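You operate a simulated robot arm through the tools that you are given. There is no shell and no other tool. Be economical: measure what you need, move in short steps, check, and stop when the job is done.

The job below is to be done with a simulated robot arm. You get a single attempt, and the scene is never put back.

JOB
Change some things over on the top of the packing desk. At the end: the blue thumb screw from the top of the packing desk is in the upper small drawer; the clear bottle of distilled water is on the flat black case; the black thumb screw is on the top of the packing desk; whatever was shut is shut again. Leave all else as you found it, and nothing knocked over (what rides in a drawer may roll over). Set down upright: bottle of distilled water.

The check looks at the end state, three seconds after you hand in, the way a careful person would. Anything else that was tipped, shoved, dropped, spilled or broken makes it a failure.

ROBOT AND FRAMES
A 6-joint arm with a two-finger parallel gripper, fixed in place. Base frame: the origin is at the foot of the arm, x ahead of it, y to its left, z up; the work surface is at about z = 800. Units: mm, degrees, N and s.
With the tool pointing down near the work surface it reaches from about 260 to 680 mm from the base axis. Its first joint turns from -66.0 to 66.0 degrees. Payload 2.9 kg.
Tool frame: the origin (TCP) lies between the finger pads and is the grasp point; the fingertips stand 30 mm ahead of it; z points along the fingers, y is the line along which they close. The gripper opens to 110 mm. The fingers are 20 mm wide and 10 mm thick; the gripper's body (48 by 112 mm) begins 55 mm behind the TCP.
Orientation is told as [roll, pitch, yaw] about the base's x, y, z axes, in that order, counted from this pose: with the fingers straight down and closing along the base's y, the tool's x points along the base's -x, its y along +y and its z along -z.

CONTROLS
- The arm moves only by the tool send_rows. Its argument "targets" is a list of rows, each an object of numbers (a shift or turn left out is 0, a gripper value left out holds the last): "x", "y", "z": the shift along the tool's x, y, z in mm; "ax", "ay", "az": the turn, a rotation vector about the tool's x, y, z in degrees; "gripper": the opening, from 0 (shut) to 1 (fully open). In form: [{"x": .., "y": .., "z": .., "ax": .., "ay": .., "az": .., "gripper": ..}, ...]. A call has 1 to 12 rows; each row shifts and turns the commanded pose from where the row before left it, along the tool's axes as they then stand. Each row takes 0.2 s and may step no farther than 50 mm and 8.6 degrees from the row before; otherwise, or with a gripper value out of range, the whole call is refused. Where a pose cannot be reached the arm comes as near as it can. A force on the tool above 40 N (or 10 N above the force at the start of the call, whichever is more), or a blocked arm, ends the call early, and 0.2 s more pass. Each finger travels about 108 mm/s and halts on what it meets, pressing with about 24 N; the grip force reading is that of the motor and also rises with nothing between the fingers. The clock runs only during rows and for 0.2 s after the last one: add rows that do not move to give the fingers time. It gives the time, the measured TCP pose, the force on the tool (base axes), the opening and the grip force at its end, in the units of the frame above (readings bear some noise), with the torque about the TCP (base axes, N m) and any sound that the robot's microphone picked up, and new pictures: "show" is both (left out), scene, wrist or none.
- Cameras (640 x 400 px; columns grow to the right, rows downward): "scene" is fixed at [73.3, 463.6, 1345.1]; the picture's right is [-0.56, -0.83, 0.00], its down [-0.74, 0.50, -0.45] and it looks along [0.38, -0.25, -0.89] (base axes); focal length 214 px, centre (320, 200). "wrist" rides on the gripper at [72, 17, -103] in the tool frame; the picture's right is [-0.23, 0.97, 0.00], its down [-0.76, -0.18, -0.62] and it looks along [-0.61, -0.14, 0.78] (tool axes); focal length 222 px, centre (320, 200). There is no depth. A picture from a camera that has moved, and an enlarged one, comes with that camera's place and axes in the base frame and with its lens.
- enlarge(camera, box): a new picture of the part [left, top, right, bottom] of that camera's present view, enlarged. The clock stands still meanwhile.
- finish_job(): hands the job in; it is judged then, once.

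Work in short steps. Places have to be worked out from the pictures, the camera data and where the tool is seen: move nearer, look again, correct. Check each grasp and each placing, and mend what went wrong. You have 120 turns and 200 pictures in all, those below and enlarged ones among them. Open the gripper and draw the arm clear of the work before you hand the job in, unless the task says otherwise; then end with one line.

The tools are called after "Request:" as a command line: name --argument value ..., lists and objects as JSON in quotes. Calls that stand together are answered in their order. send_rows: Moves the arm, as the interface text tells. Its arguments: {"type":"object","properties":{"targets":{"type":"array"},"show":{"type":"string","enum":["both","scene","wrist","none"]}},"required":["targets"]} The other tools are called the same way: enlarge (camera, box) takes an enlarged picture of a part of a camera's view; finish_job () hands the job in.

At the start:

```text
t: 0.0
tcp_pos: [378.6, 19.5, 1064.4]
tool_rot: [0.0, 0.0, 0.0]
contact_force: [0.5, -0.4, 0.0]
ft_torque: [-0.01, 0.01, 0.0]
width: 109.8
gripper_force: 0.0
```

scene: 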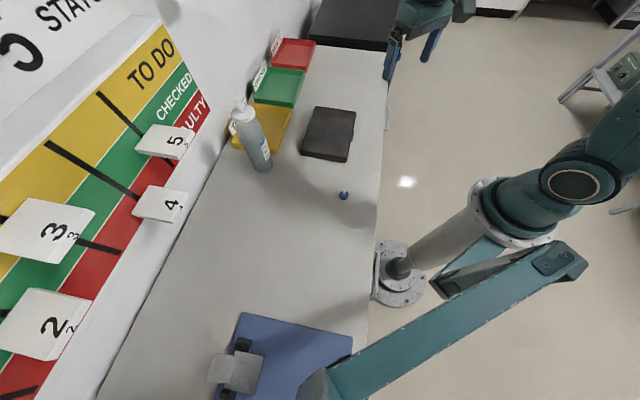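
wrist: 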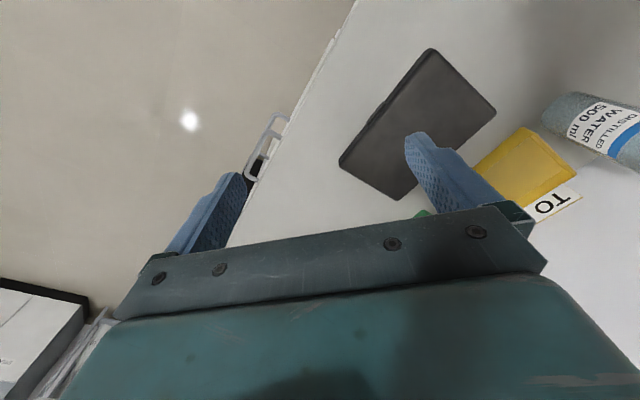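

I start by looking closer at the desk in both views to find the screws, the drawers and the case.

Request:
enlarge --camera "scene" --box '[220, 0, 460, 150]'

Request:
enlarge --camera "scene" --box '[200, 140, 440, 290]'

Request:
enlarge --camera "wrist" --box '[200, 20, 440, 220]'

Request:
enlarge --camera "scene" --box '[180, 290, 400, 400]'

```text
2.67 times, centred on (340, 75) of scene
camera zoom: at [73.3, 463.6, 1345.1], right [-0.56, -0.83, 0.0], down [-0.74, 0.5, -0.45], along [0.38, -0.25, -0.89], focal length 572 px, centre (267, 533)
```

zoom: 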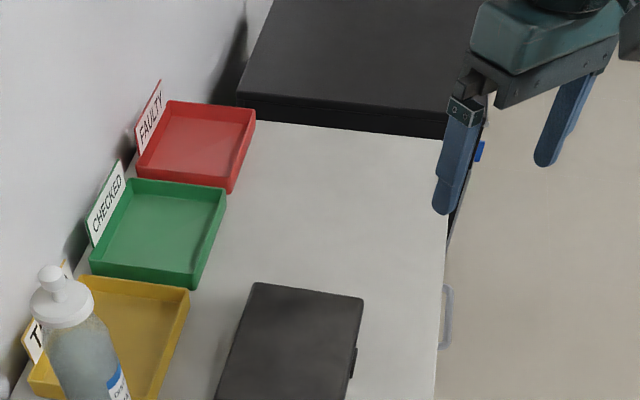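

```text
2.67 times, centred on (320, 215) of scene
camera zoom: at [73.3, 463.6, 1345.1], right [-0.56, -0.83, 0.0], down [-0.74, 0.5, -0.45], along [0.38, -0.25, -0.89], focal length 572 px, centre (320, 160)
```

zoom: 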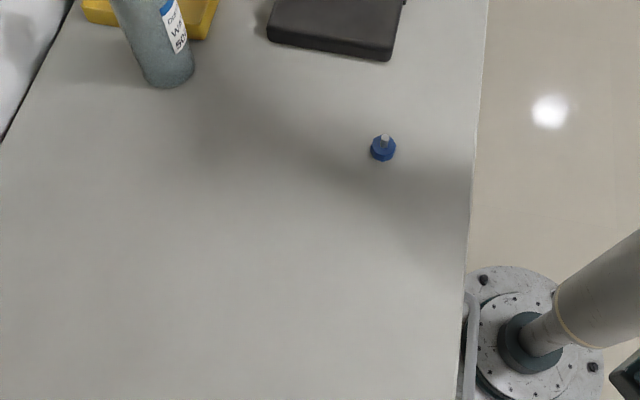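

```text
2.00 times, centred on (320, 120) of wrist
camera zoom: at [305.3, 36.7, 1168.9], right [0.23, 0.97, 0.0], down [0.76, -0.18, 0.62], along [0.61, -0.14, -0.78], focal length 444 px, centre (320, 360)
```

zoom: 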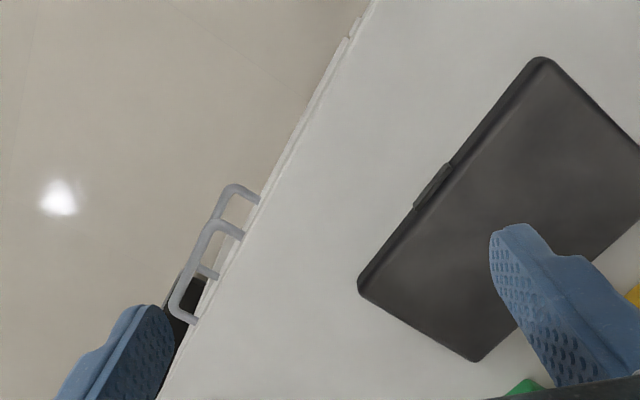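

```text
2.91 times, centred on (290, 345) of scene
camera zoom: at [73.3, 463.6, 1345.1], right [-0.56, -0.83, 0.0], down [-0.74, 0.5, -0.45], along [0.38, -0.25, -0.89], focal length 624 px, centre (407, -222)
```

zoom: 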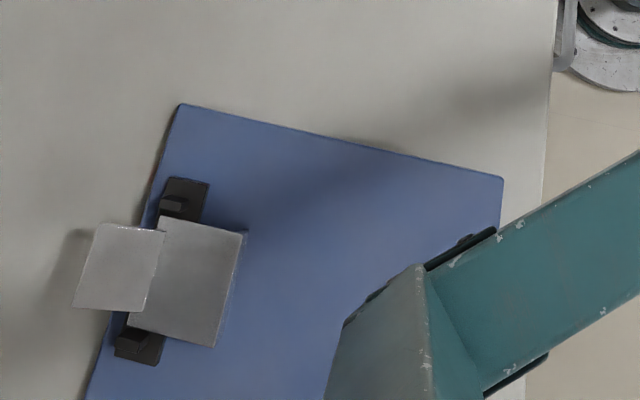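

The desk edge runs about 45° to the base axes, with handles hanging under it around (480,-120). I move the arm back and turn it so the wrist camera faces the drawer fronts.

Request:
send_rows --targets '[{"y": -46, "z": 5}, {"y": -46, "z": 5}, {"y": -46, "z": 5}, {"y": -46, "z": 5}, {"y": -46, "x": -5}, {"az": -7.5, "z": 20}, {"az": -7.5, "z": 20}, {"az": -7.5, "z": 20}, {"az": -7.5, "z": 20}, {"az": -7.5, "z": 20}, {"az": -7.5, "z": 20}, {}]'

```text
t: 2.6
tcp_pos: [384.4, -210.0, 925.2]
tool_rot: [0.0, -0.1, 45.1]
contact_force: [-0.3, 0.0, 1.1]
ft_torque: [-0.03, 0.0, 0.01]
width: 110.0
gripper_force: 0.0
camera wrist: at [321.6, -249.2, 1030.0], right [-0.53, 0.85, 0.0], down [0.66, 0.41, 0.62], along [0.53, 0.33, -0.78], focal length 222 px, centre (320, 200)
```

scene: 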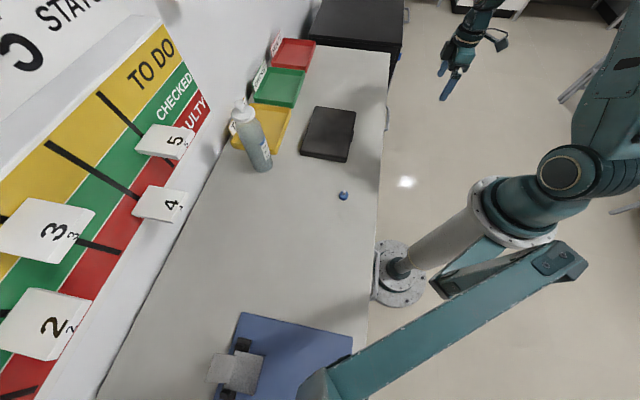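
wrist: 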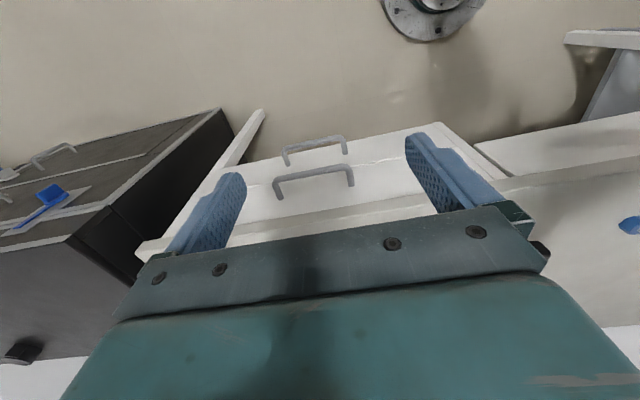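

Request:
enlarge --camera "wrist" --box '[0, 90, 260, 260]'

Request:
enlarge --camera "wrist" --box '[230, 100, 470, 250]'

```text
2.35 times, centred on (130, 175) of wrist
camera zoom: at [321.6, -249.2, 1030.0], right [-0.53, 0.85, 0.0], down [0.66, 0.41, 0.62], along [0.53, 0.33, -0.78], focal length 523 px, centre (767, 259)
```

zoom: 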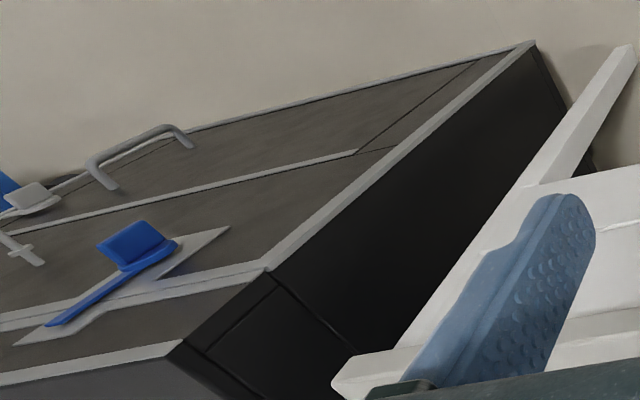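

```text
2.67 times, centred on (350, 175) of wrist
camera zoom: at [321.6, -249.2, 1030.0], right [-0.53, 0.85, 0.0], down [0.66, 0.41, 0.62], along [0.53, 0.33, -0.78], focal length 592 px, centre (240, 267)
```

zoom: 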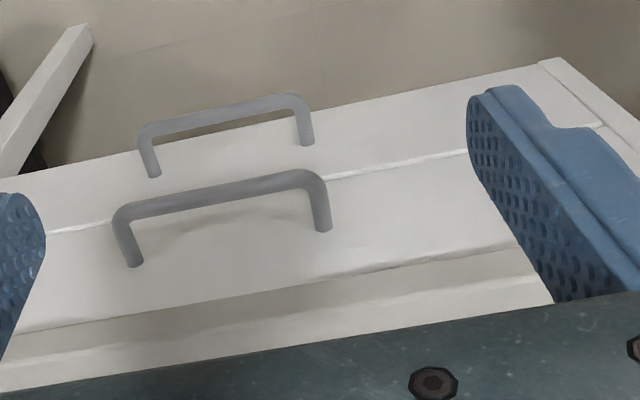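

The upper handle's bar triangulates to about (544,-203)…(457,-111), z≈706, standing about 25 mm off the front. I turn the tool so the fingers close in the pull plane; after that I'll tilt it about 50° forward to grasp the bar.

Request:
send_rows --targets '[{"az": 7.5}, {"az": 7.5}, {"az": 7.5}, {"az": 7.5}, {"az": 7.5}, {"az": 7.5}, {"az": 7.5}, {"az": 7.5}, {"az": 7.5}, {"az": 7.5}, {"az": 7.5}, {"az": 7.5}]' --show "none"

Request:
send_rows --targets '[{"ax": -7.5, "x": -8}, {"ax": -7.5, "x": -8}, {"ax": -7.5, "x": -8}, {"ax": -7.5, "x": -8}, {"ax": -7.5, "x": -8}, {"ax": -7.5, "x": -6}, {"ax": -7.5}, {}]'

```text
t: 5.2
tcp_pos: [382.7, -210.8, 924.7]
tool_rot: [0.0, 0.0, -45.1]
contact_force: [0.6, -0.3, -0.2]
ft_torque: [0.0, -0.01, 0.02]
width: 110.0
gripper_force: 0.0
```

```text
t: 7.0
tcp_pos: [415.9, -244.0, 926.1]
tool_rot: [52.5, -0.1, -45.0]
contact_force: [0.6, -0.9, 0.1]
ft_torque: [-0.03, -0.01, -0.01]
width: 109.8
gripper_force: 0.2
camera wrist: at [313.5, -243.1, 1001.6], right [0.58, 0.26, 0.77], down [0.11, -0.96, 0.24], along [0.81, -0.05, -0.59], focal length 222 px, centre (320, 200)
```

scene: 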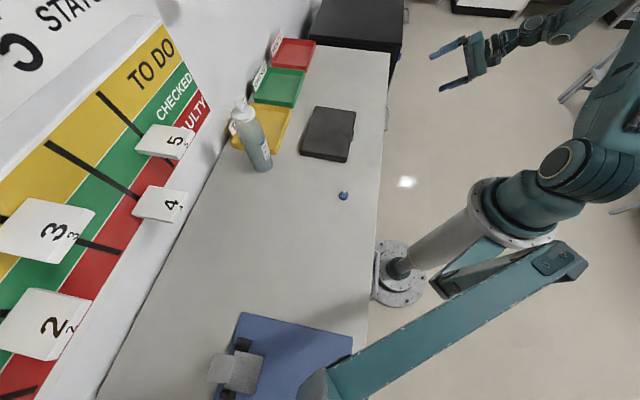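
wrist: 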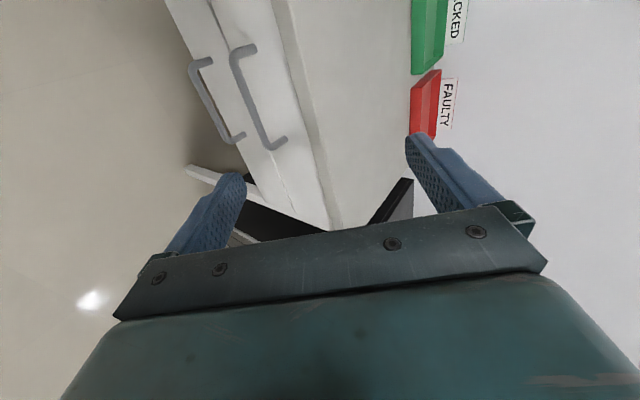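

The second view confirms the bar midpoint at about (501,-155,706). I tilt a bit flatter, close to about 30 mm, and go to a point about 80 mm short of the bar.

Request:
send_rows --targets '[{"ax": -7.5, "gripper": 0.29}, {"ax": -7.5}, {"x": 0.7, "y": -38.9, "z": 25.7}, {"x": 0.7, "y": -38.9, "z": 25.7}, {"x": 0.7, "y": -38.9, "z": 25.7}, {"x": 0.7, "y": -38.9, "z": 25.7}, {}]'

```text
t: 8.6
tcp_pos: [439.3, -215.7, 742.5]
tool_rot: [67.5, 0.0, -44.9]
contact_force: [0.0, 0.4, 0.1]
ft_torque: [0.0, -0.02, 0.01]
width: 32.1
gripper_force: 0.1
camera wrist: at [324.4, -226.8, 797.1], right [0.42, 0.1, 0.9], down [0.08, -0.99, 0.07], along [0.9, 0.04, -0.43], focal length 222 px, centre (320, 200)
```

scene: 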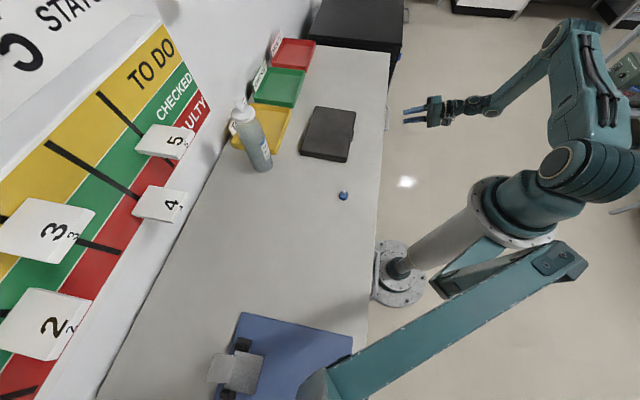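
wrist: 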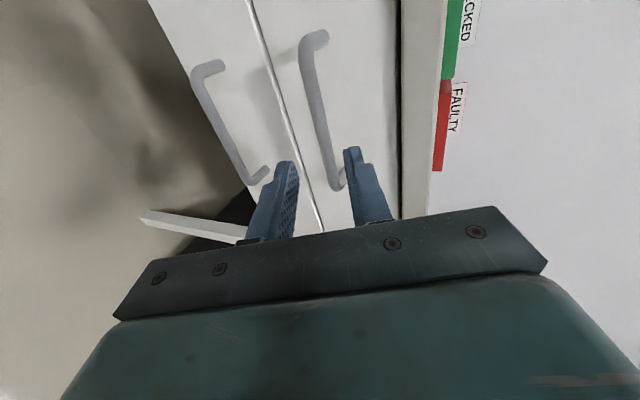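

Handle and tool line up with my estimate. I advance 60 mm along the tool axis and look.

Request:
send_rows --targets '[{"z": 20}, {"z": 20}, {"z": 20}, {}]' --show "wrist"

```text
t: 9.6
tcp_pos: [478.2, -175.8, 719.6]
tool_rot: [67.5, 0.0, -45.0]
contact_force: [-0.2, 0.1, 0.5]
ft_torque: [-0.02, 0.01, 0.02]
width: 32.0
gripper_force: 0.0
camera wrist: at [362.9, -188.1, 774.2], right [0.42, 0.1, 0.9], down [0.08, -0.99, 0.07], along [0.9, 0.04, -0.43], focal length 222 px, centre (320, 200)
```

wrist: 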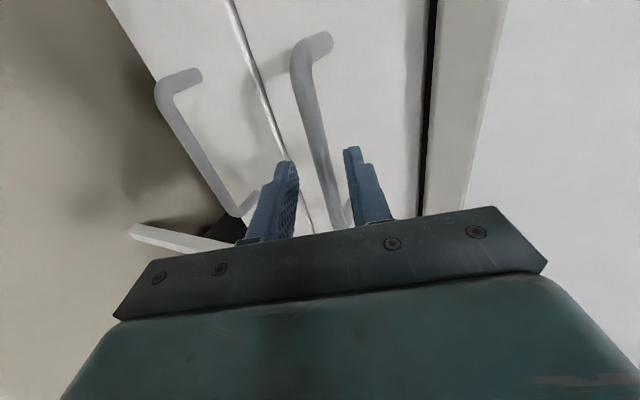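

The bar passes between the fingers. I advance another 16 mm and close.

Request:
send_rows --targets '[{"z": 8}, {"z": 8}, {"gripper": 0}, {}, {}]' --show "wrist"

```text
t: 10.8
tcp_pos: [488.3, -166.0, 715.8]
tool_rot: [67.8, -0.1, -45.0]
contact_force: [0.3, 1.6, 14.6]
ft_torque: [0.19, -0.03, 0.02]
width: 11.4
gripper_force: 45.0
camera wrist: at [373.6, -178.2, 769.9], right [0.42, 0.1, 0.9], down [0.08, -0.99, 0.07], along [0.9, 0.04, -0.43], focal length 222 px, centre (320, 200)
```

wrist: 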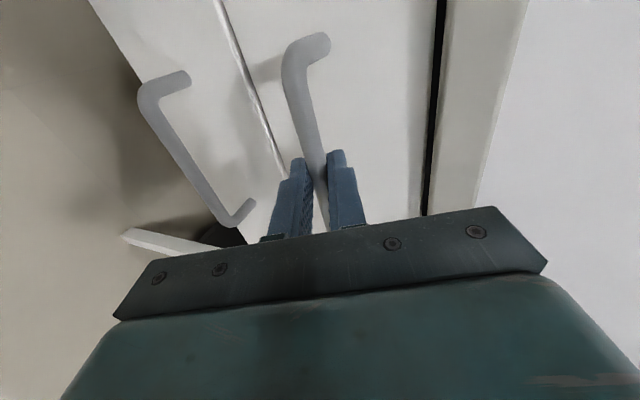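

Grip is on the bar (11.4 mm). I relieve the upward force and pull the drawer straight out 60 mm.

Request:
send_rows --targets '[{"y": 1.8, "z": -0.8}, {"y": -3.8, "z": -9.2}, {"y": -5.7, "z": -13.9}, {"y": -5.7, "z": -13.9}, {"y": -7.7, "z": -18.5}, {}]'

```text
t: 12.2
tcp_pos: [446.4, -209.2, 714.3]
tool_rot: [67.5, 0.1, -45.0]
contact_force: [-2.1, 0.7, -1.6]
ft_torque: [-0.31, -0.29, -1.01]
width: 11.6
gripper_force: 45.0
camera wrist: at [331.2, -220.6, 770.5], right [0.43, 0.1, 0.9], down [0.08, -0.99, 0.07], along [0.9, 0.04, -0.43], focal length 222 px, centre (320, 200)
```

scene: 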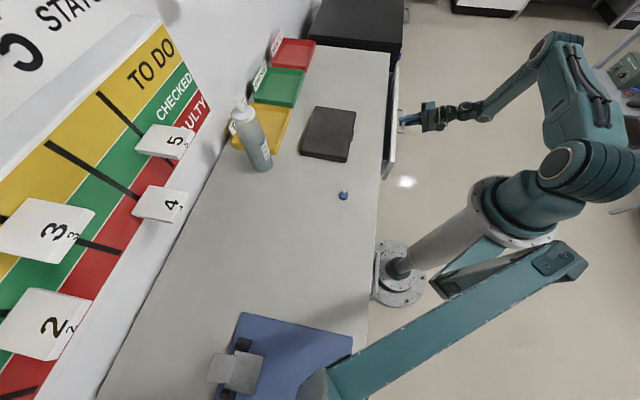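
wrist: 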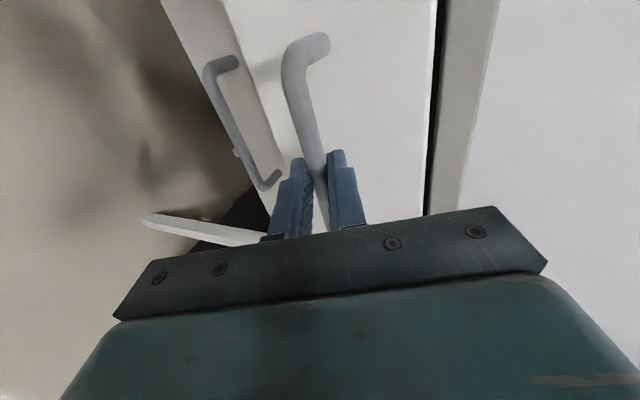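

The drawer slides out freely. I pull 100 mm more.

Request:
send_rows --targets '[{"y": -7.7, "z": -18.5}, {"y": -7.7, "z": -18.5}, {"y": -7.7, "z": -18.5}, {"y": -7.7, "z": -18.5}, {"y": -7.7, "z": -18.5}, {}]'

```text
t: 13.6
tcp_pos: [391.7, -264.7, 713.8]
tool_rot: [67.5, 0.6, -44.3]
contact_force: [-28.4, 26.0, -12.8]
ft_torque: [-0.27, -0.09, 0.23]
width: 11.6
gripper_force: 45.1
out of reach, approached as far as the arm can: row 4, 5
camera wrist: at [277.4, -277.7, 771.2], right [0.43, 0.1, 0.9], down [0.1, -0.99, 0.06], along [0.9, 0.06, -0.44], focal length 222 px, centre (320, 200)
```

scene: 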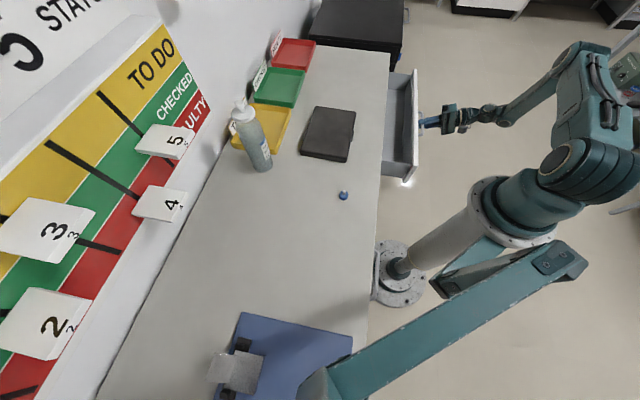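
wrist: 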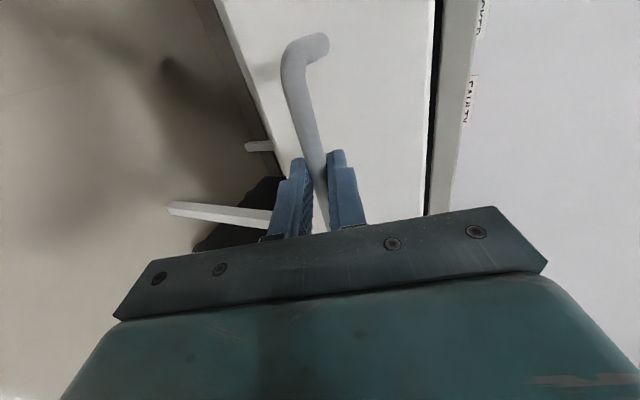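

The drawer is out about 137 mm and the arm is at its limit in this pose. I look inside.

Request:
enlarge --camera "scene" --box '[360, 50, 456, 200]'

```text
2.67 times, centred on (408, 125) of scene
camera zoom: at [72.9, 464.0, 1345.0], right [-0.56, -0.83, 0.0], down [-0.74, 0.5, -0.46], along [0.38, -0.25, -0.89], focal length 572 px, centre (85, 400)
```

zoom: 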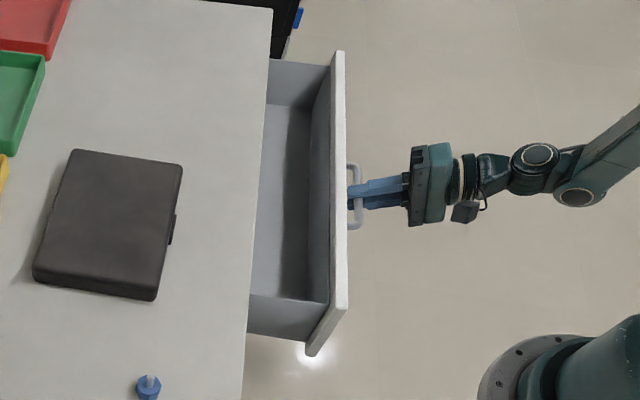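

The visible front of the drawer looks empty; the back part is under the desk. I ease off, open the fingers, swing the tool downward and retreat from the handle.

Request:
send_rows --targets '[{"y": 7.7, "z": 18.5}, {"gripper": 0.4}, {}, {"ax": 6, "z": -8}, {"ax": 7, "z": -12}, {"ax": 7, "z": -15}, {"z": -20}, {}]'

```text
t: 15.4
tcp_pos: [376.7, -286.7, 746.7]
tool_rot: [47.6, 0.0, -45.0]
contact_force: [1.2, -0.3, 0.0]
ft_torque: [0.02, 0.0, -0.01]
width: 44.0
gripper_force: 0.1
camera wrist: at [278.8, -280.9, 828.7], right [0.63, 0.31, 0.72], down [0.13, -0.95, 0.29], along [0.77, -0.09, -0.63], focal length 222 px, centre (320, 200)
```

scene: 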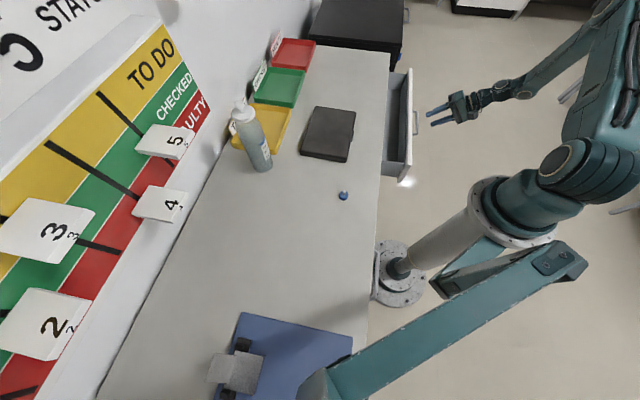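
wrist: 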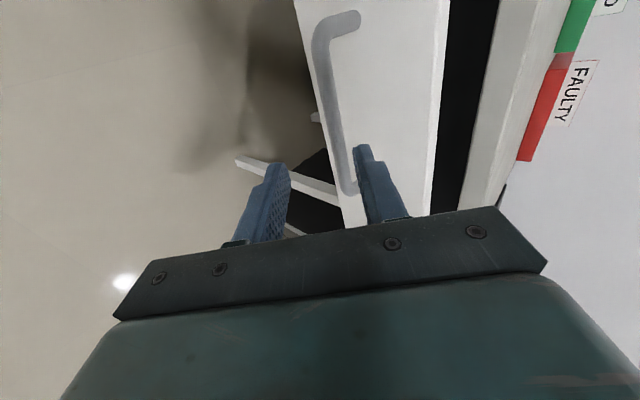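

I rise about 110 mm to look over the front wall into the drawer.

Request:
send_rows --targets '[{"y": 27, "z": -25}, {"y": 27, "z": -25}, {"y": 27, "z": -25}, {}]' --show "wrist"

```text
t: 16.4
tcp_pos: [375.6, -288.2, 857.3]
tool_rot: [47.4, 0.1, -45.0]
contact_force: [0.1, 0.5, 0.0]
ft_torque: [0.04, -0.02, 0.01]
width: 44.1
gripper_force: 0.0
camera wrist: at [279.4, -282.3, 939.2], right [0.63, 0.3, 0.72], down [0.13, -0.95, 0.29], along [0.77, -0.09, -0.63], focal length 222 px, centre (320, 200)
```

wrist: 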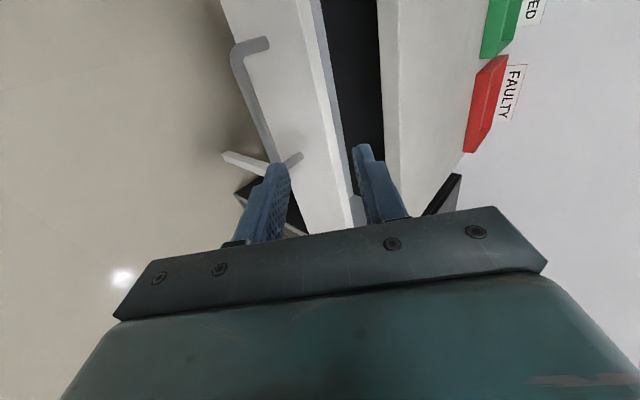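

Request:
enlarge --camera "wrist" --box '[200, 0, 520, 220]'

Request:
enlarge --camera "scene" --box '[360, 50, 440, 200]'

```text
1.82 times, centred on (360, 110) of wrist
camera zoom: at [279.4, -282.3, 939.2], right [0.63, 0.3, 0.72], down [0.13, -0.95, 0.29], along [0.77, -0.09, -0.63], focal length 404 px, centre (247, 364)
```

zoom: 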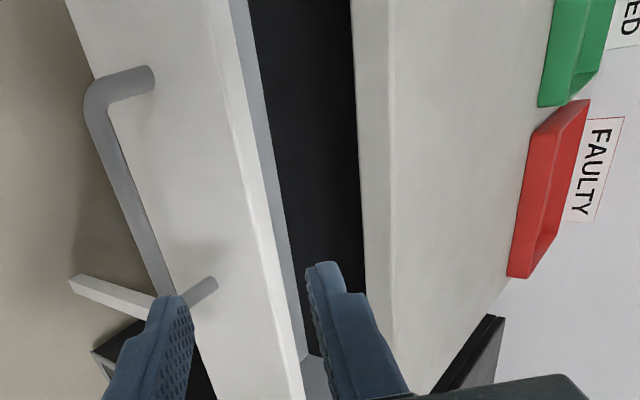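

```text
2.67 times, centred on (400, 125) of scene
camera zoom: at [73.3, 463.7, 1345.1], right [-0.56, -0.83, 0.0], down [-0.74, 0.5, -0.45], along [0.38, -0.25, -0.89], focal length 572 px, centre (107, 400)
```

zoom: 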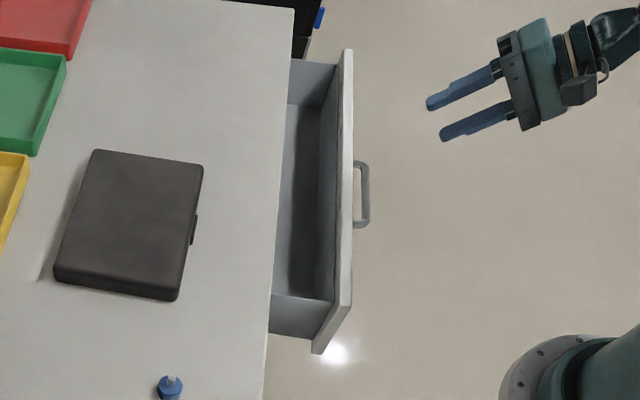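

Front part empty. To see the back of the drawer I roll the hand 90° so the camera looks nearly level into the cabinet.

Request:
send_rows --targets '[{"az": -7.5}, {"az": -7.5}, {"az": -7.5}, {"az": -7.5}, {"az": -7.5}, {"az": -7.5}, {"az": -7.5}, {"az": -7.5}, {"az": -7.5}, {"az": -7.5}, {"az": -7.5}, {"az": -7.5}]' --show "wrist"

```text
t: 19.0
tcp_pos: [377.3, -286.7, 856.4]
tool_rot: [-0.1, -47.6, 45.2]
contact_force: [0.5, 0.0, -1.1]
ft_torque: [0.0, -0.01, 0.0]
width: 44.0
gripper_force: 0.0
camera wrist: at [275.8, -363.1, 872.9], right [-0.58, 0.8, 0.17], down [0.16, -0.09, 0.98], along [0.8, 0.6, -0.08], focal length 222 px, centre (320, 200)
```

wrist: 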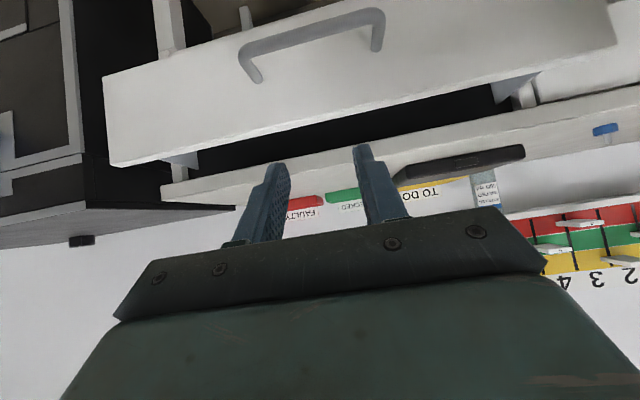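

Request:
enlarge --camera "wrist" --box '[150, 60, 550, 200]'

```text
1.60 times, centred on (350, 130) of wrist
camera zoom: at [275.8, -363.1, 872.9], right [-0.58, 0.8, 0.17], down [0.16, -0.09, 0.98], along [0.8, 0.6, -0.08], focal length 355 px, centre (272, 312)
```

zoom: 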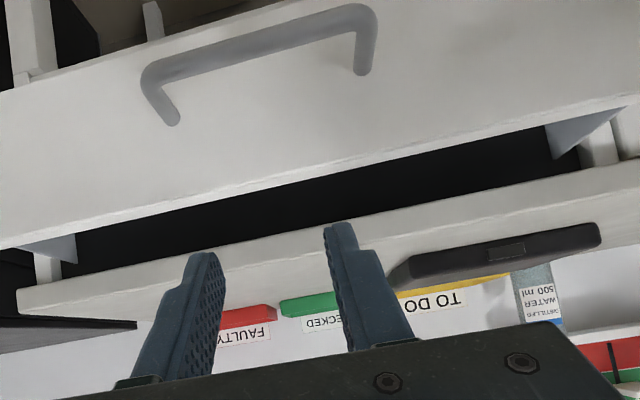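

Too dark at the back. I straighten the tool and place closed-ish fingers above the drawer, just behind its front panel, to hook it further out while watching the inside.

Request:
send_rows --targets '[{"ay": 8, "gripper": 0.3}, {"ay": 8}, {"ay": 8}, {"ay": 8}, {"ay": 8}, {"ay": 7.6}, {"x": -34}, {"x": -34}, {"x": -34}, {"x": -34}, {}]'

```text
t: 21.4
tcp_pos: [472.9, -189.4, 854.4]
tool_rot: [0.0, 0.2, 45.0]
contact_force: [-0.4, 0.2, -0.3]
ft_torque: [0.01, 0.03, 0.01]
width: 32.8
gripper_force: 0.0
camera wrist: at [409.0, -228.4, 958.4], right [-0.53, 0.85, 0.0], down [0.67, 0.41, 0.62], along [0.53, 0.33, -0.78], focal length 222 px, centre (320, 200)
```

scene: 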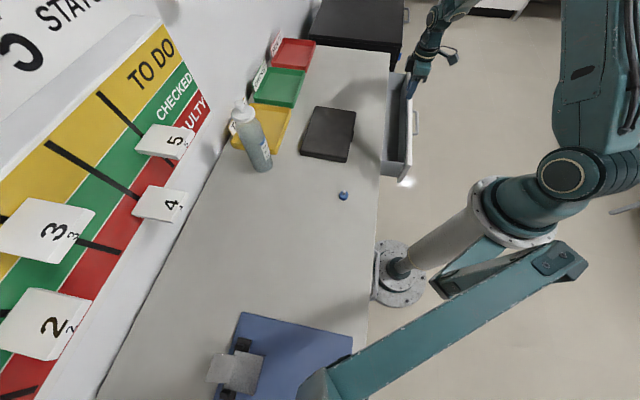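
wrist: 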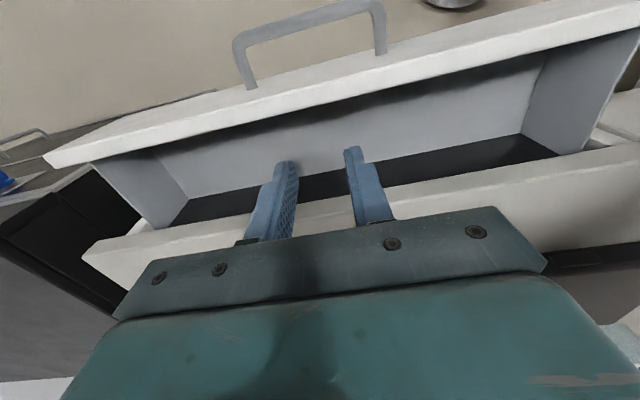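

The panel's inner edge is at D≈180, desk edge ≈258; tool at 200. I shift 8 mm forward, lower the tips to z≈750 inside and hook the drawer out.

Request:
send_rows --targets '[{"x": -8, "z": 10, "gripper": 0}, {"z": 32}, {"z": 32}, {"x": 15}, {"x": 20}, {"x": 20}, {"x": 20}, {}]'

```text
t: 23.2
tcp_pos: [426.8, -238.6, 783.6]
tool_rot: [0.0, 0.1, 45.0]
contact_force: [0.1, -0.2, 0.1]
ft_torque: [0.01, -0.02, 0.02]
width: 0.0
gripper_force: 24.1
camera wrist: at [362.5, -278.0, 887.9], right [-0.53, 0.85, 0.0], down [0.66, 0.41, 0.62], along [0.53, 0.33, -0.78], focal length 222 px, centre (320, 200)
```

scene: 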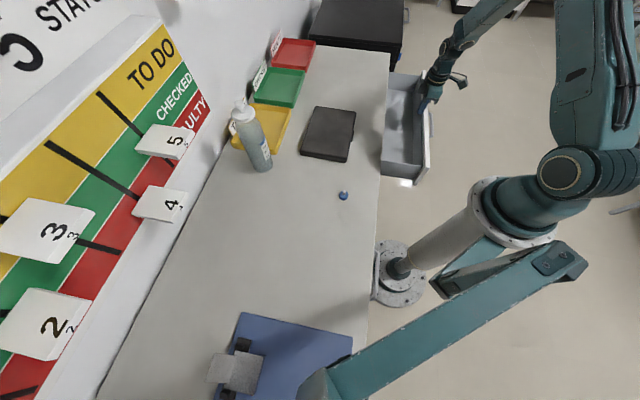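
wrist: 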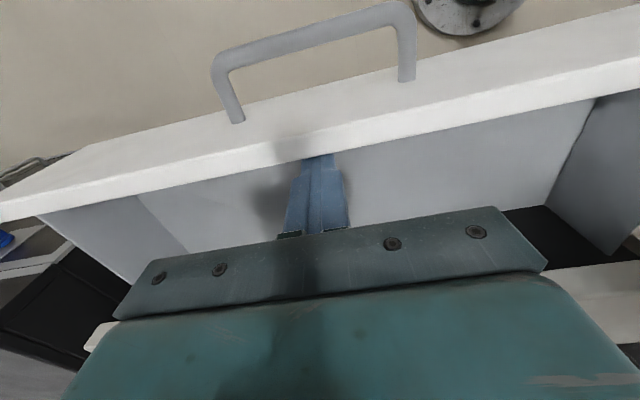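

Hooking works. I pull 70 mm more.

Request:
send_rows --targets '[{"x": 20}, {"x": 20}, {"x": 20}, {"x": 10}, {}]' --show "scene"

Request:
enlarge --camera "scene" --box '[360, 50, 480, 220]'

```text
t: 24.4
tcp_pos: [376.8, -287.0, 783.5]
tool_rot: [-0.1, 0.0, 45.0]
contact_force: [0.7, 0.0, 0.7]
ft_torque: [-0.02, 0.01, -0.01]
width: 0.0
gripper_force: 24.2
```

scene: 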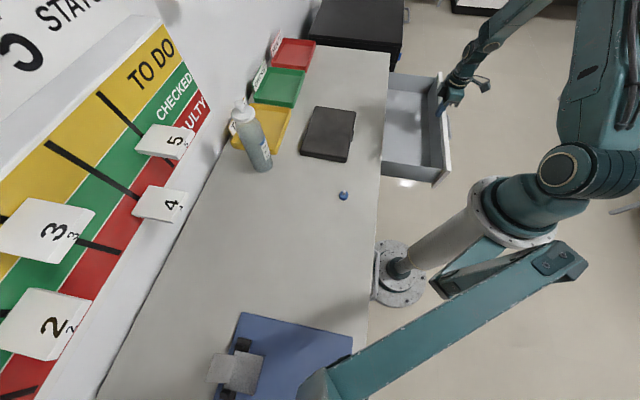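

```text
2.35 times, centred on (420, 135) of scene
camera zoom: at [73.3, 463.6, 1345.1], right [-0.56, -0.83, 0.0], down [-0.74, 0.5, -0.45], along [0.38, -0.25, -0.89], focal length 505 px, centre (85, 353)
```

zoom: 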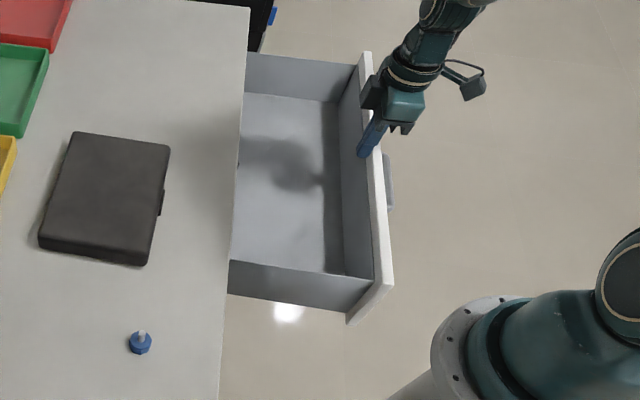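

Request:
enlarge --camera "scene" --box '[380, 100, 430, 150]'

```text
8.00 times, centred on (405, 125) of scene
camera zoom: at [73.3, 463.6, 1345.1], right [-0.56, -0.83, 0.0], down [-0.74, 0.5, -0.45], along [0.38, -0.25, -0.89], focal length 1716 px, centre (-360, 800)
```

zoom: 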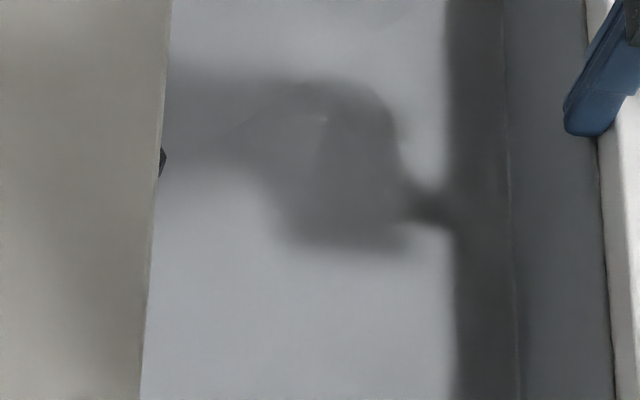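

A black bit just peeks out at the desk edge, likely the black screw. I pull 40 mm more.

Request:
send_rows --targets '[{"x": 20}, {"x": 20}, {}]' --show "scene"

Request:
enlarge --camera "scene" --box '[360, 50, 480, 200]'

```text
t: 25.2
tcp_pos: [348.7, -314.6, 782.1]
tool_rot: [0.0, 0.1, 45.0]
contact_force: [-0.1, -0.1, 1.1]
ft_torque: [0.01, 0.0, -0.02]
width: 0.2
gripper_force: 23.7
```

scene: 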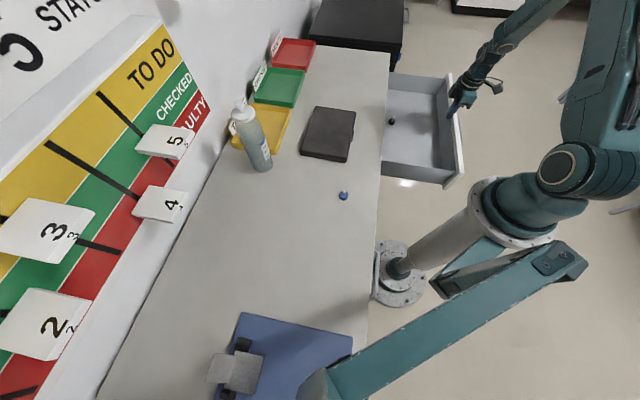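

```text
2.67 times, centred on (420, 125) of scene
camera zoom: at [73.3, 463.6, 1345.1], right [-0.56, -0.83, 0.0], down [-0.74, 0.5, -0.45], along [0.38, -0.25, -0.89], focal length 572 px, centre (53, 400)
```

zoom: 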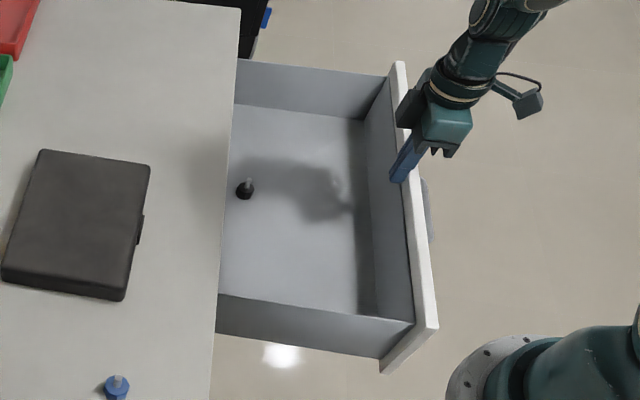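

The black screw stands in the drawer near the desk edge. I pull 25 mm more for clearance, then lift the fingers out.

Request:
send_rows --targets '[{"x": 13}, {"x": 12}, {}, {"x": -8}, {"z": -40}, {"z": -40}, {}]'

Request:
enlarge --camera "scene" --box '[360, 50, 480, 200]'

```text
t: 26.8
tcp_pos: [335.6, -327.5, 865.1]
tool_rot: [0.0, 0.1, 45.1]
contact_force: [-0.5, 0.6, 0.7]
ft_torque: [0.03, -0.02, 0.01]
width: 0.0
gripper_force: 23.7
camera wrist: at [271.9, -367.0, 967.6], right [-0.53, 0.85, 0.0], down [0.67, 0.41, 0.62], along [0.53, 0.33, -0.78], focal length 222 px, centre (320, 200)
```

scene: 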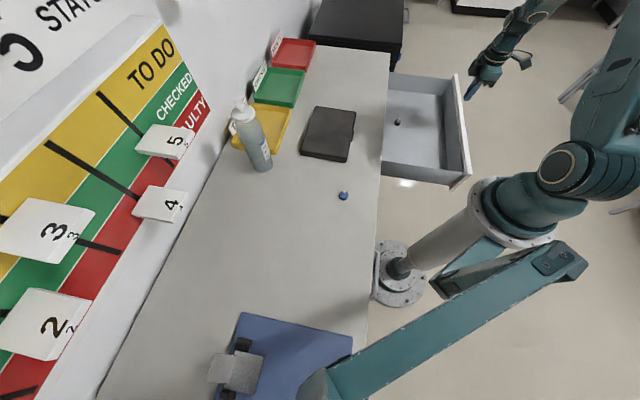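
wrist: 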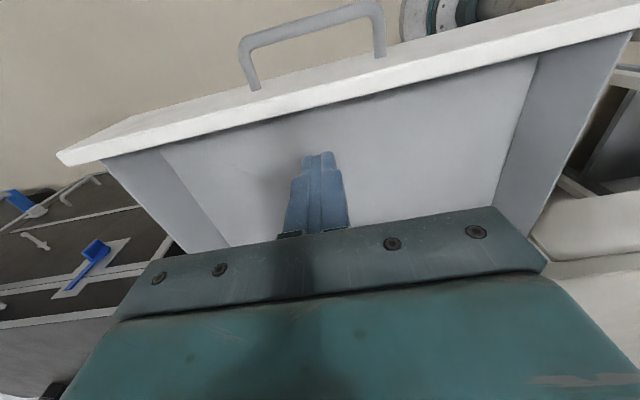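

```text
2.67 times, centred on (420, 125) of scene
camera zoom: at [73.3, 463.7, 1345.1], right [-0.56, -0.83, 0.0], down [-0.74, 0.5, -0.45], along [0.38, -0.25, -0.89], focal length 572 px, centre (53, 400)
```

zoom: 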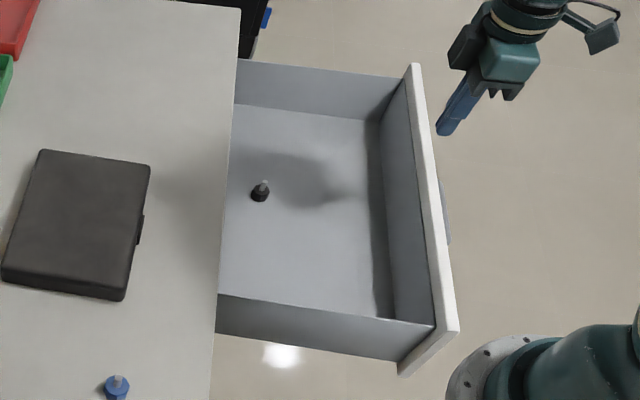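

The screw is now clear of the desk edge. I move over the drawer, opening the fingers, to triangulate it with the wrist camera.

Request:
send_rows --targets '[{"x": -41, "y": -6, "gripper": 0.45}, {"x": -41, "y": -6}, {"x": -41, "y": -6}, {}]' --show "wrist"

```text
t: 27.8
tcp_pos: [434.6, -254.1, 863.9]
tool_rot: [0.0, 0.1, 45.0]
contact_force: [0.7, 0.4, -0.3]
ft_torque: [-0.02, -0.01, 0.01]
width: 49.5
gripper_force: 0.0
camera wrist: at [372.2, -293.1, 967.7], right [-0.53, 0.85, 0.0], down [0.67, 0.41, 0.62], along [0.53, 0.33, -0.78], focal length 222 px, centre (320, 200)
```

wrist: 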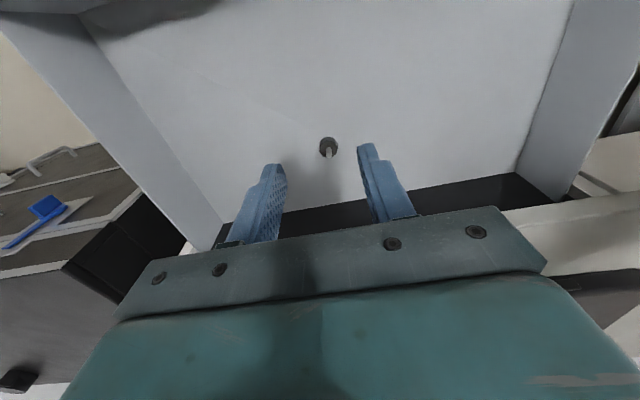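

Triangulated: black screw at about (482,-212), z≈675. I centre over it and descend most of the way, then look.

Request:
send_rows --targets '[{"x": -32, "y": -2}, {"x": -31, "y": -2}, {"z": 40}, {"z": 40}, {"z": 40}, {}]'

Request:
enlarge --camera "scene" --box '[370, 80, 450, 150]'

```text
t: 29.2
tcp_pos: [482.7, -210.9, 743.2]
tool_rot: [0.0, 0.1, 45.0]
contact_force: [-0.7, -0.1, 0.2]
ft_torque: [-0.02, 0.0, 0.0]
width: 49.6
gripper_force: 0.1
camera wrist: at [420.0, -250.2, 846.4], right [-0.53, 0.85, 0.0], down [0.66, 0.41, 0.62], along [0.53, 0.33, -0.78], focal length 222 px, centre (320, 200)
```

scene: 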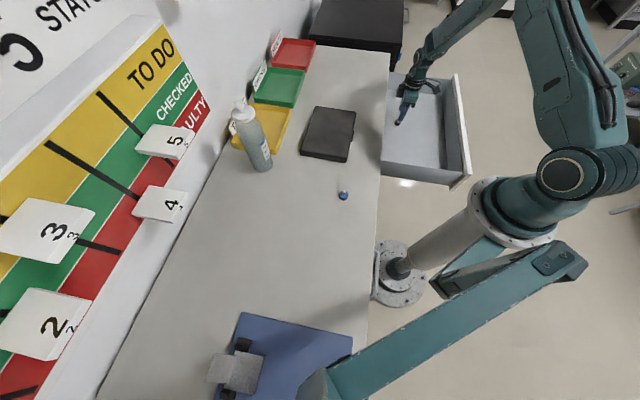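
wrist: 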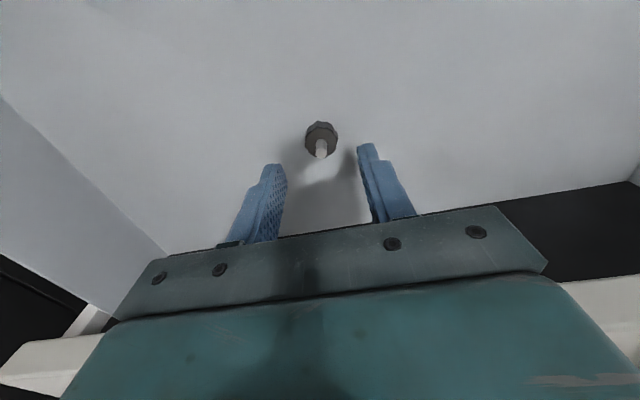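

```text
5.71 times, centred on (410, 115) of scene
camera zoom: at [73.3, 463.6, 1345.1], right [-0.56, -0.83, 0.0], down [-0.74, 0.5, -0.45], along [0.38, -0.25, -0.89], focal length 1226 px, centre (-194, 686)
```

zoom: 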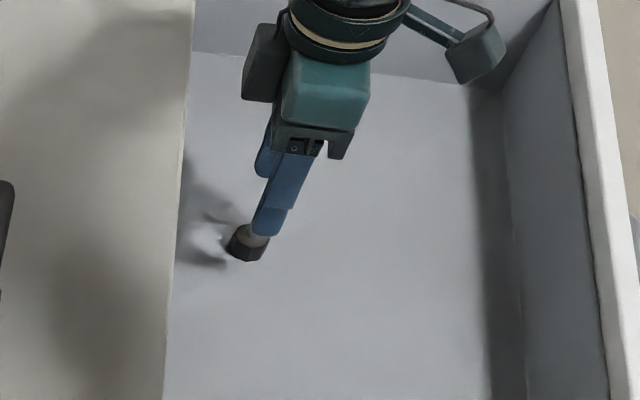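

Aligned with the screw. I descend 38 mm with small last steps.

Request:
send_rows --targets '[{"z": 15}, {"z": 10}, {"z": 7}, {"z": 6}, {}]'

Request:
enlarge --camera "scene" --box '[370, 80, 450, 150]'

```text
t: 30.4
tcp_pos: [482.5, -211.7, 705.0]
tool_rot: [0.0, 0.0, 45.1]
contact_force: [0.4, 1.3, 0.3]
ft_torque: [0.04, 0.03, 0.02]
width: 49.2
gripper_force: 0.1
camera wrist: at [419.2, -251.3, 807.8], right [-0.53, 0.85, 0.0], down [0.66, 0.41, 0.62], along [0.53, 0.33, -0.78], focal length 222 px, centre (320, 200)
```

scene: 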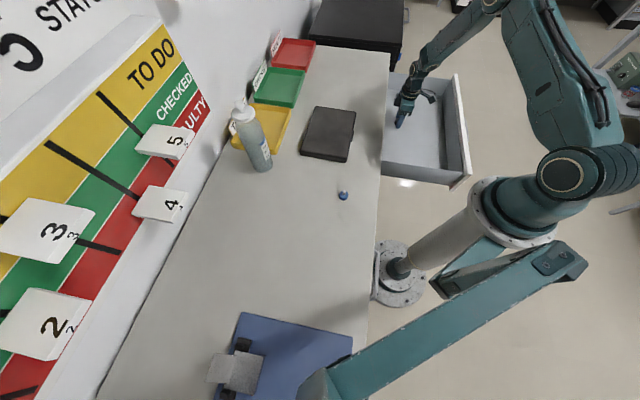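
wrist: 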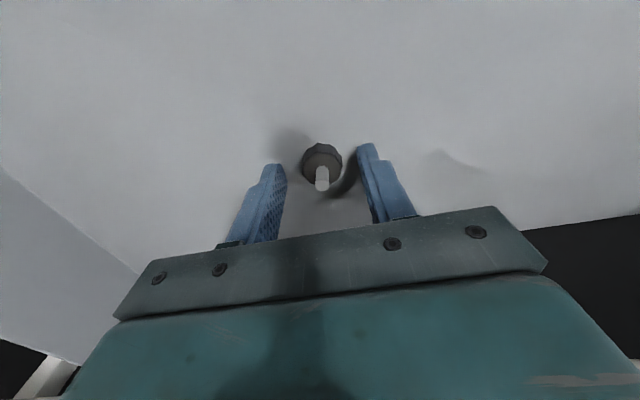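

```text
5.71 times, centred on (410, 115) of scene
camera zoom: at [73.3, 463.6, 1345.1], right [-0.56, -0.83, 0.0], down [-0.74, 0.5, -0.45], along [0.38, -0.25, -0.89], focal length 1226 px, centre (-194, 686)
```

zoom: 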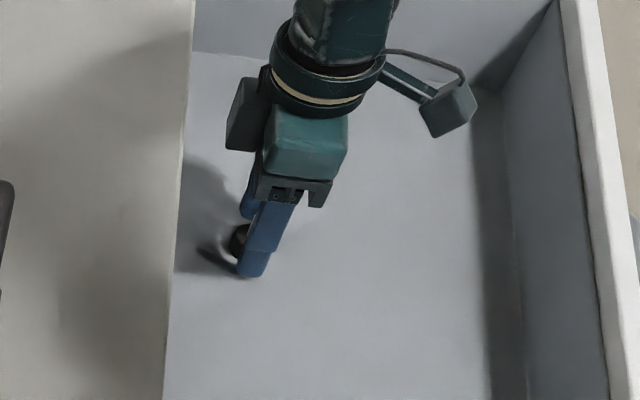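

The screw is between the tips. I go 6 mm lower and close.

Request:
send_rows --targets '[{"z": 3}, {"z": 3}, {"gripper": 0}, {}, {}]' --show "wrist"

```text
t: 31.6
tcp_pos: [483.1, -211.3, 700.9]
tool_rot: [0.0, -0.1, 45.1]
contact_force: [-9.0, 9.9, 37.6]
ft_torque: [0.6, 0.45, -0.04]
width: 23.2
gripper_force: 24.4
camera wrist: at [419.3, -250.6, 803.4], right [-0.53, 0.85, 0.0], down [0.66, 0.41, 0.62], along [0.53, 0.33, -0.78], focal length 222 px, centre (320, 200)
```

wrist: 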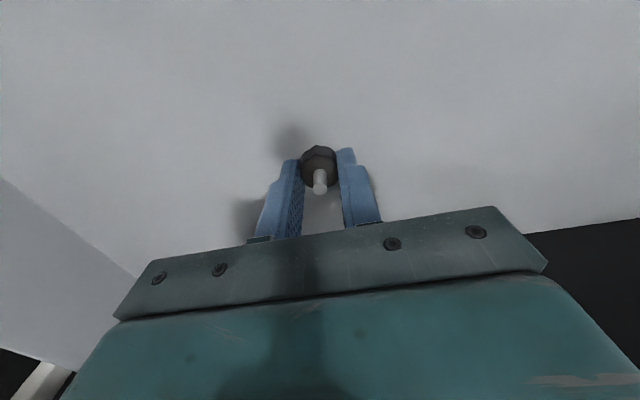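

Floor contact at tip z≈671 and the screw is held (23 mm). I lift it straight up out of the drawer and carry it over the desk to about (530,-78).

Request:
send_rows --targets '[{"z": -5}, {"z": -35}, {"z": -40}, {"z": -40}, {"z": -45}, {"z": -45}, {"x": -32, "y": 15}, {"x": -32, "y": 15}, {"x": -32, "y": 15}, {"x": -31, "y": 16}, {}]'

```text
t: 34.0
tcp_pos: [527.8, -76.1, 908.5]
tool_rot: [0.0, 0.0, 44.9]
contact_force: [-0.7, 0.0, -0.4]
ft_torque: [0.01, -0.03, 0.03]
width: 22.1
gripper_force: 24.1
camera wrist: at [465.0, -116.5, 1011.5], right [-0.53, 0.85, 0.0], down [0.66, 0.41, 0.62], along [0.53, 0.33, -0.78], focal length 222 px, centre (320, 200)
```

scene: 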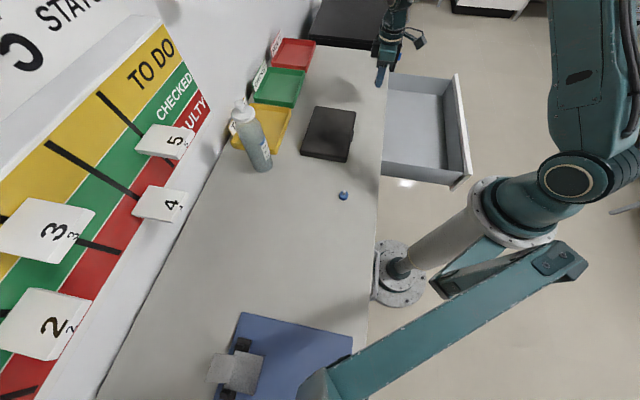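
wrist: 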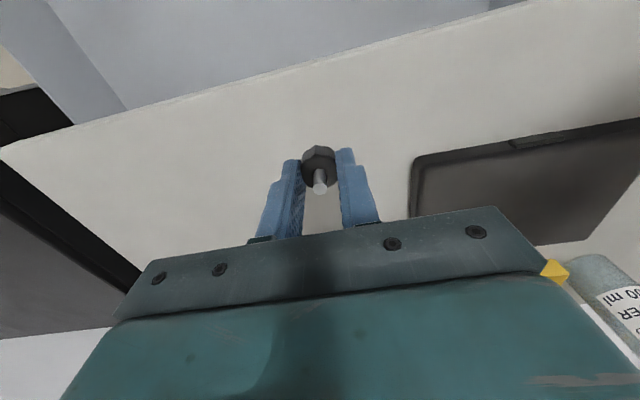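

Screw held upright. I lower it to the desk, with small final steps.

Request:
send_rows --targets '[{"z": 35}, {"z": 25}, {"z": 10}, {"z": 3}, {}]' --show "none"

```text
t: 35.2
tcp_pos: [530.2, -78.2, 836.6]
tool_rot: [0.0, 0.2, 44.9]
contact_force: [-0.5, 0.4, -0.7]
ft_torque: [0.02, 0.03, 0.03]
width: 22.3
gripper_force: 24.2
```

No contact yet. I lower in 1.5 mm steps.

Request:
send_rows --targets '[{"z": 1.5}, {"z": 1.5}, {"z": 1.5}, {}]' --show "wrist"

```text
t: 36.2
tcp_pos: [529.2, -78.0, 830.7]
tool_rot: [0.0, 0.1, 45.0]
contact_force: [-0.1, 0.1, 0.0]
ft_torque: [0.0, 0.0, 0.02]
width: 22.6
gripper_force: 24.2
camera wrist: at [465.9, -118.1, 934.7], right [-0.53, 0.85, 0.0], down [0.66, 0.41, 0.62], along [0.53, 0.33, -0.78], focal length 222 px, centre (320, 200)
```

wrist: 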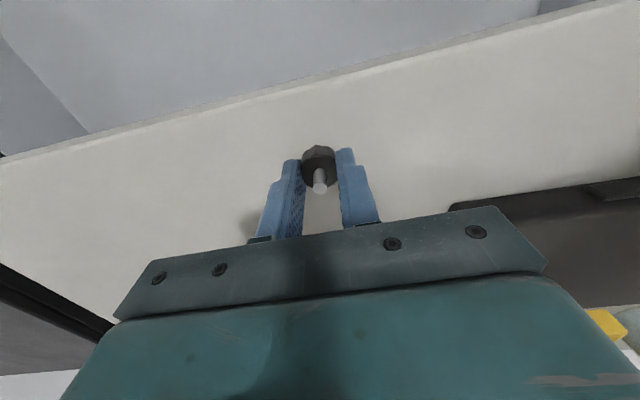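

Request:
send_rows --targets '[{"z": 1}, {"z": 1}, {"z": 1}, {}]' --show "none"

```text
t: 37.2
tcp_pos: [529.2, -79.1, 830.6]
tool_rot: [-0.2, 0.0, 45.0]
contact_force: [-7.4, -3.1, 34.5]
ft_torque: [0.21, 0.55, 0.26]
width: 22.6
gripper_force: 24.5
```

Contact with the desk (35 N). I back off 2 mm, open only a little each side, and then rise.

Request:
send_rows --targets '[{"z": -2}, {"gripper": 0.35}, {}, {"z": -15}, {"z": -35}, {"z": -40}, {}]'

```text
t: 38.8
tcp_pos: [528.6, -79.3, 920.5]
tool_rot: [0.0, 0.1, 45.0]
contact_force: [-0.1, -0.1, -1.1]
ft_torque: [-0.01, 0.02, 0.02]
width: 38.5
gripper_force: 0.0
camera wrist: at [465.6, -117.5, 1024.0], right [-0.53, 0.85, 0.0], down [0.67, 0.41, 0.62], along [0.53, 0.33, -0.78], focal length 222 px, centre (320, 200)
```

scene: 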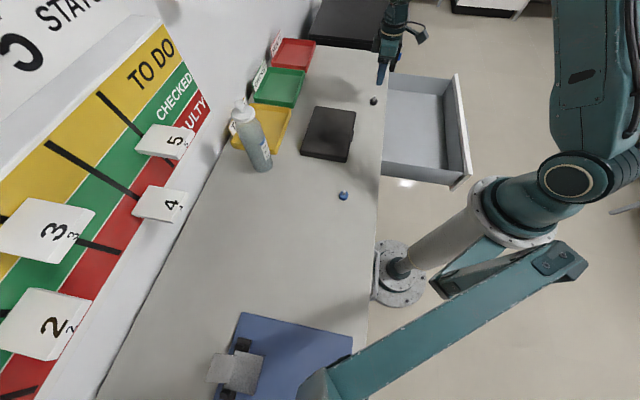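
wrist: 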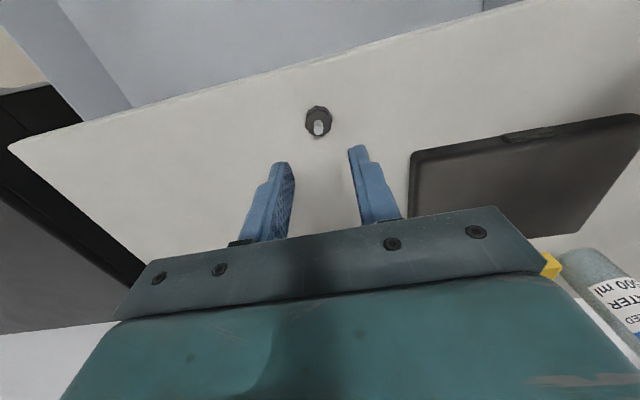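

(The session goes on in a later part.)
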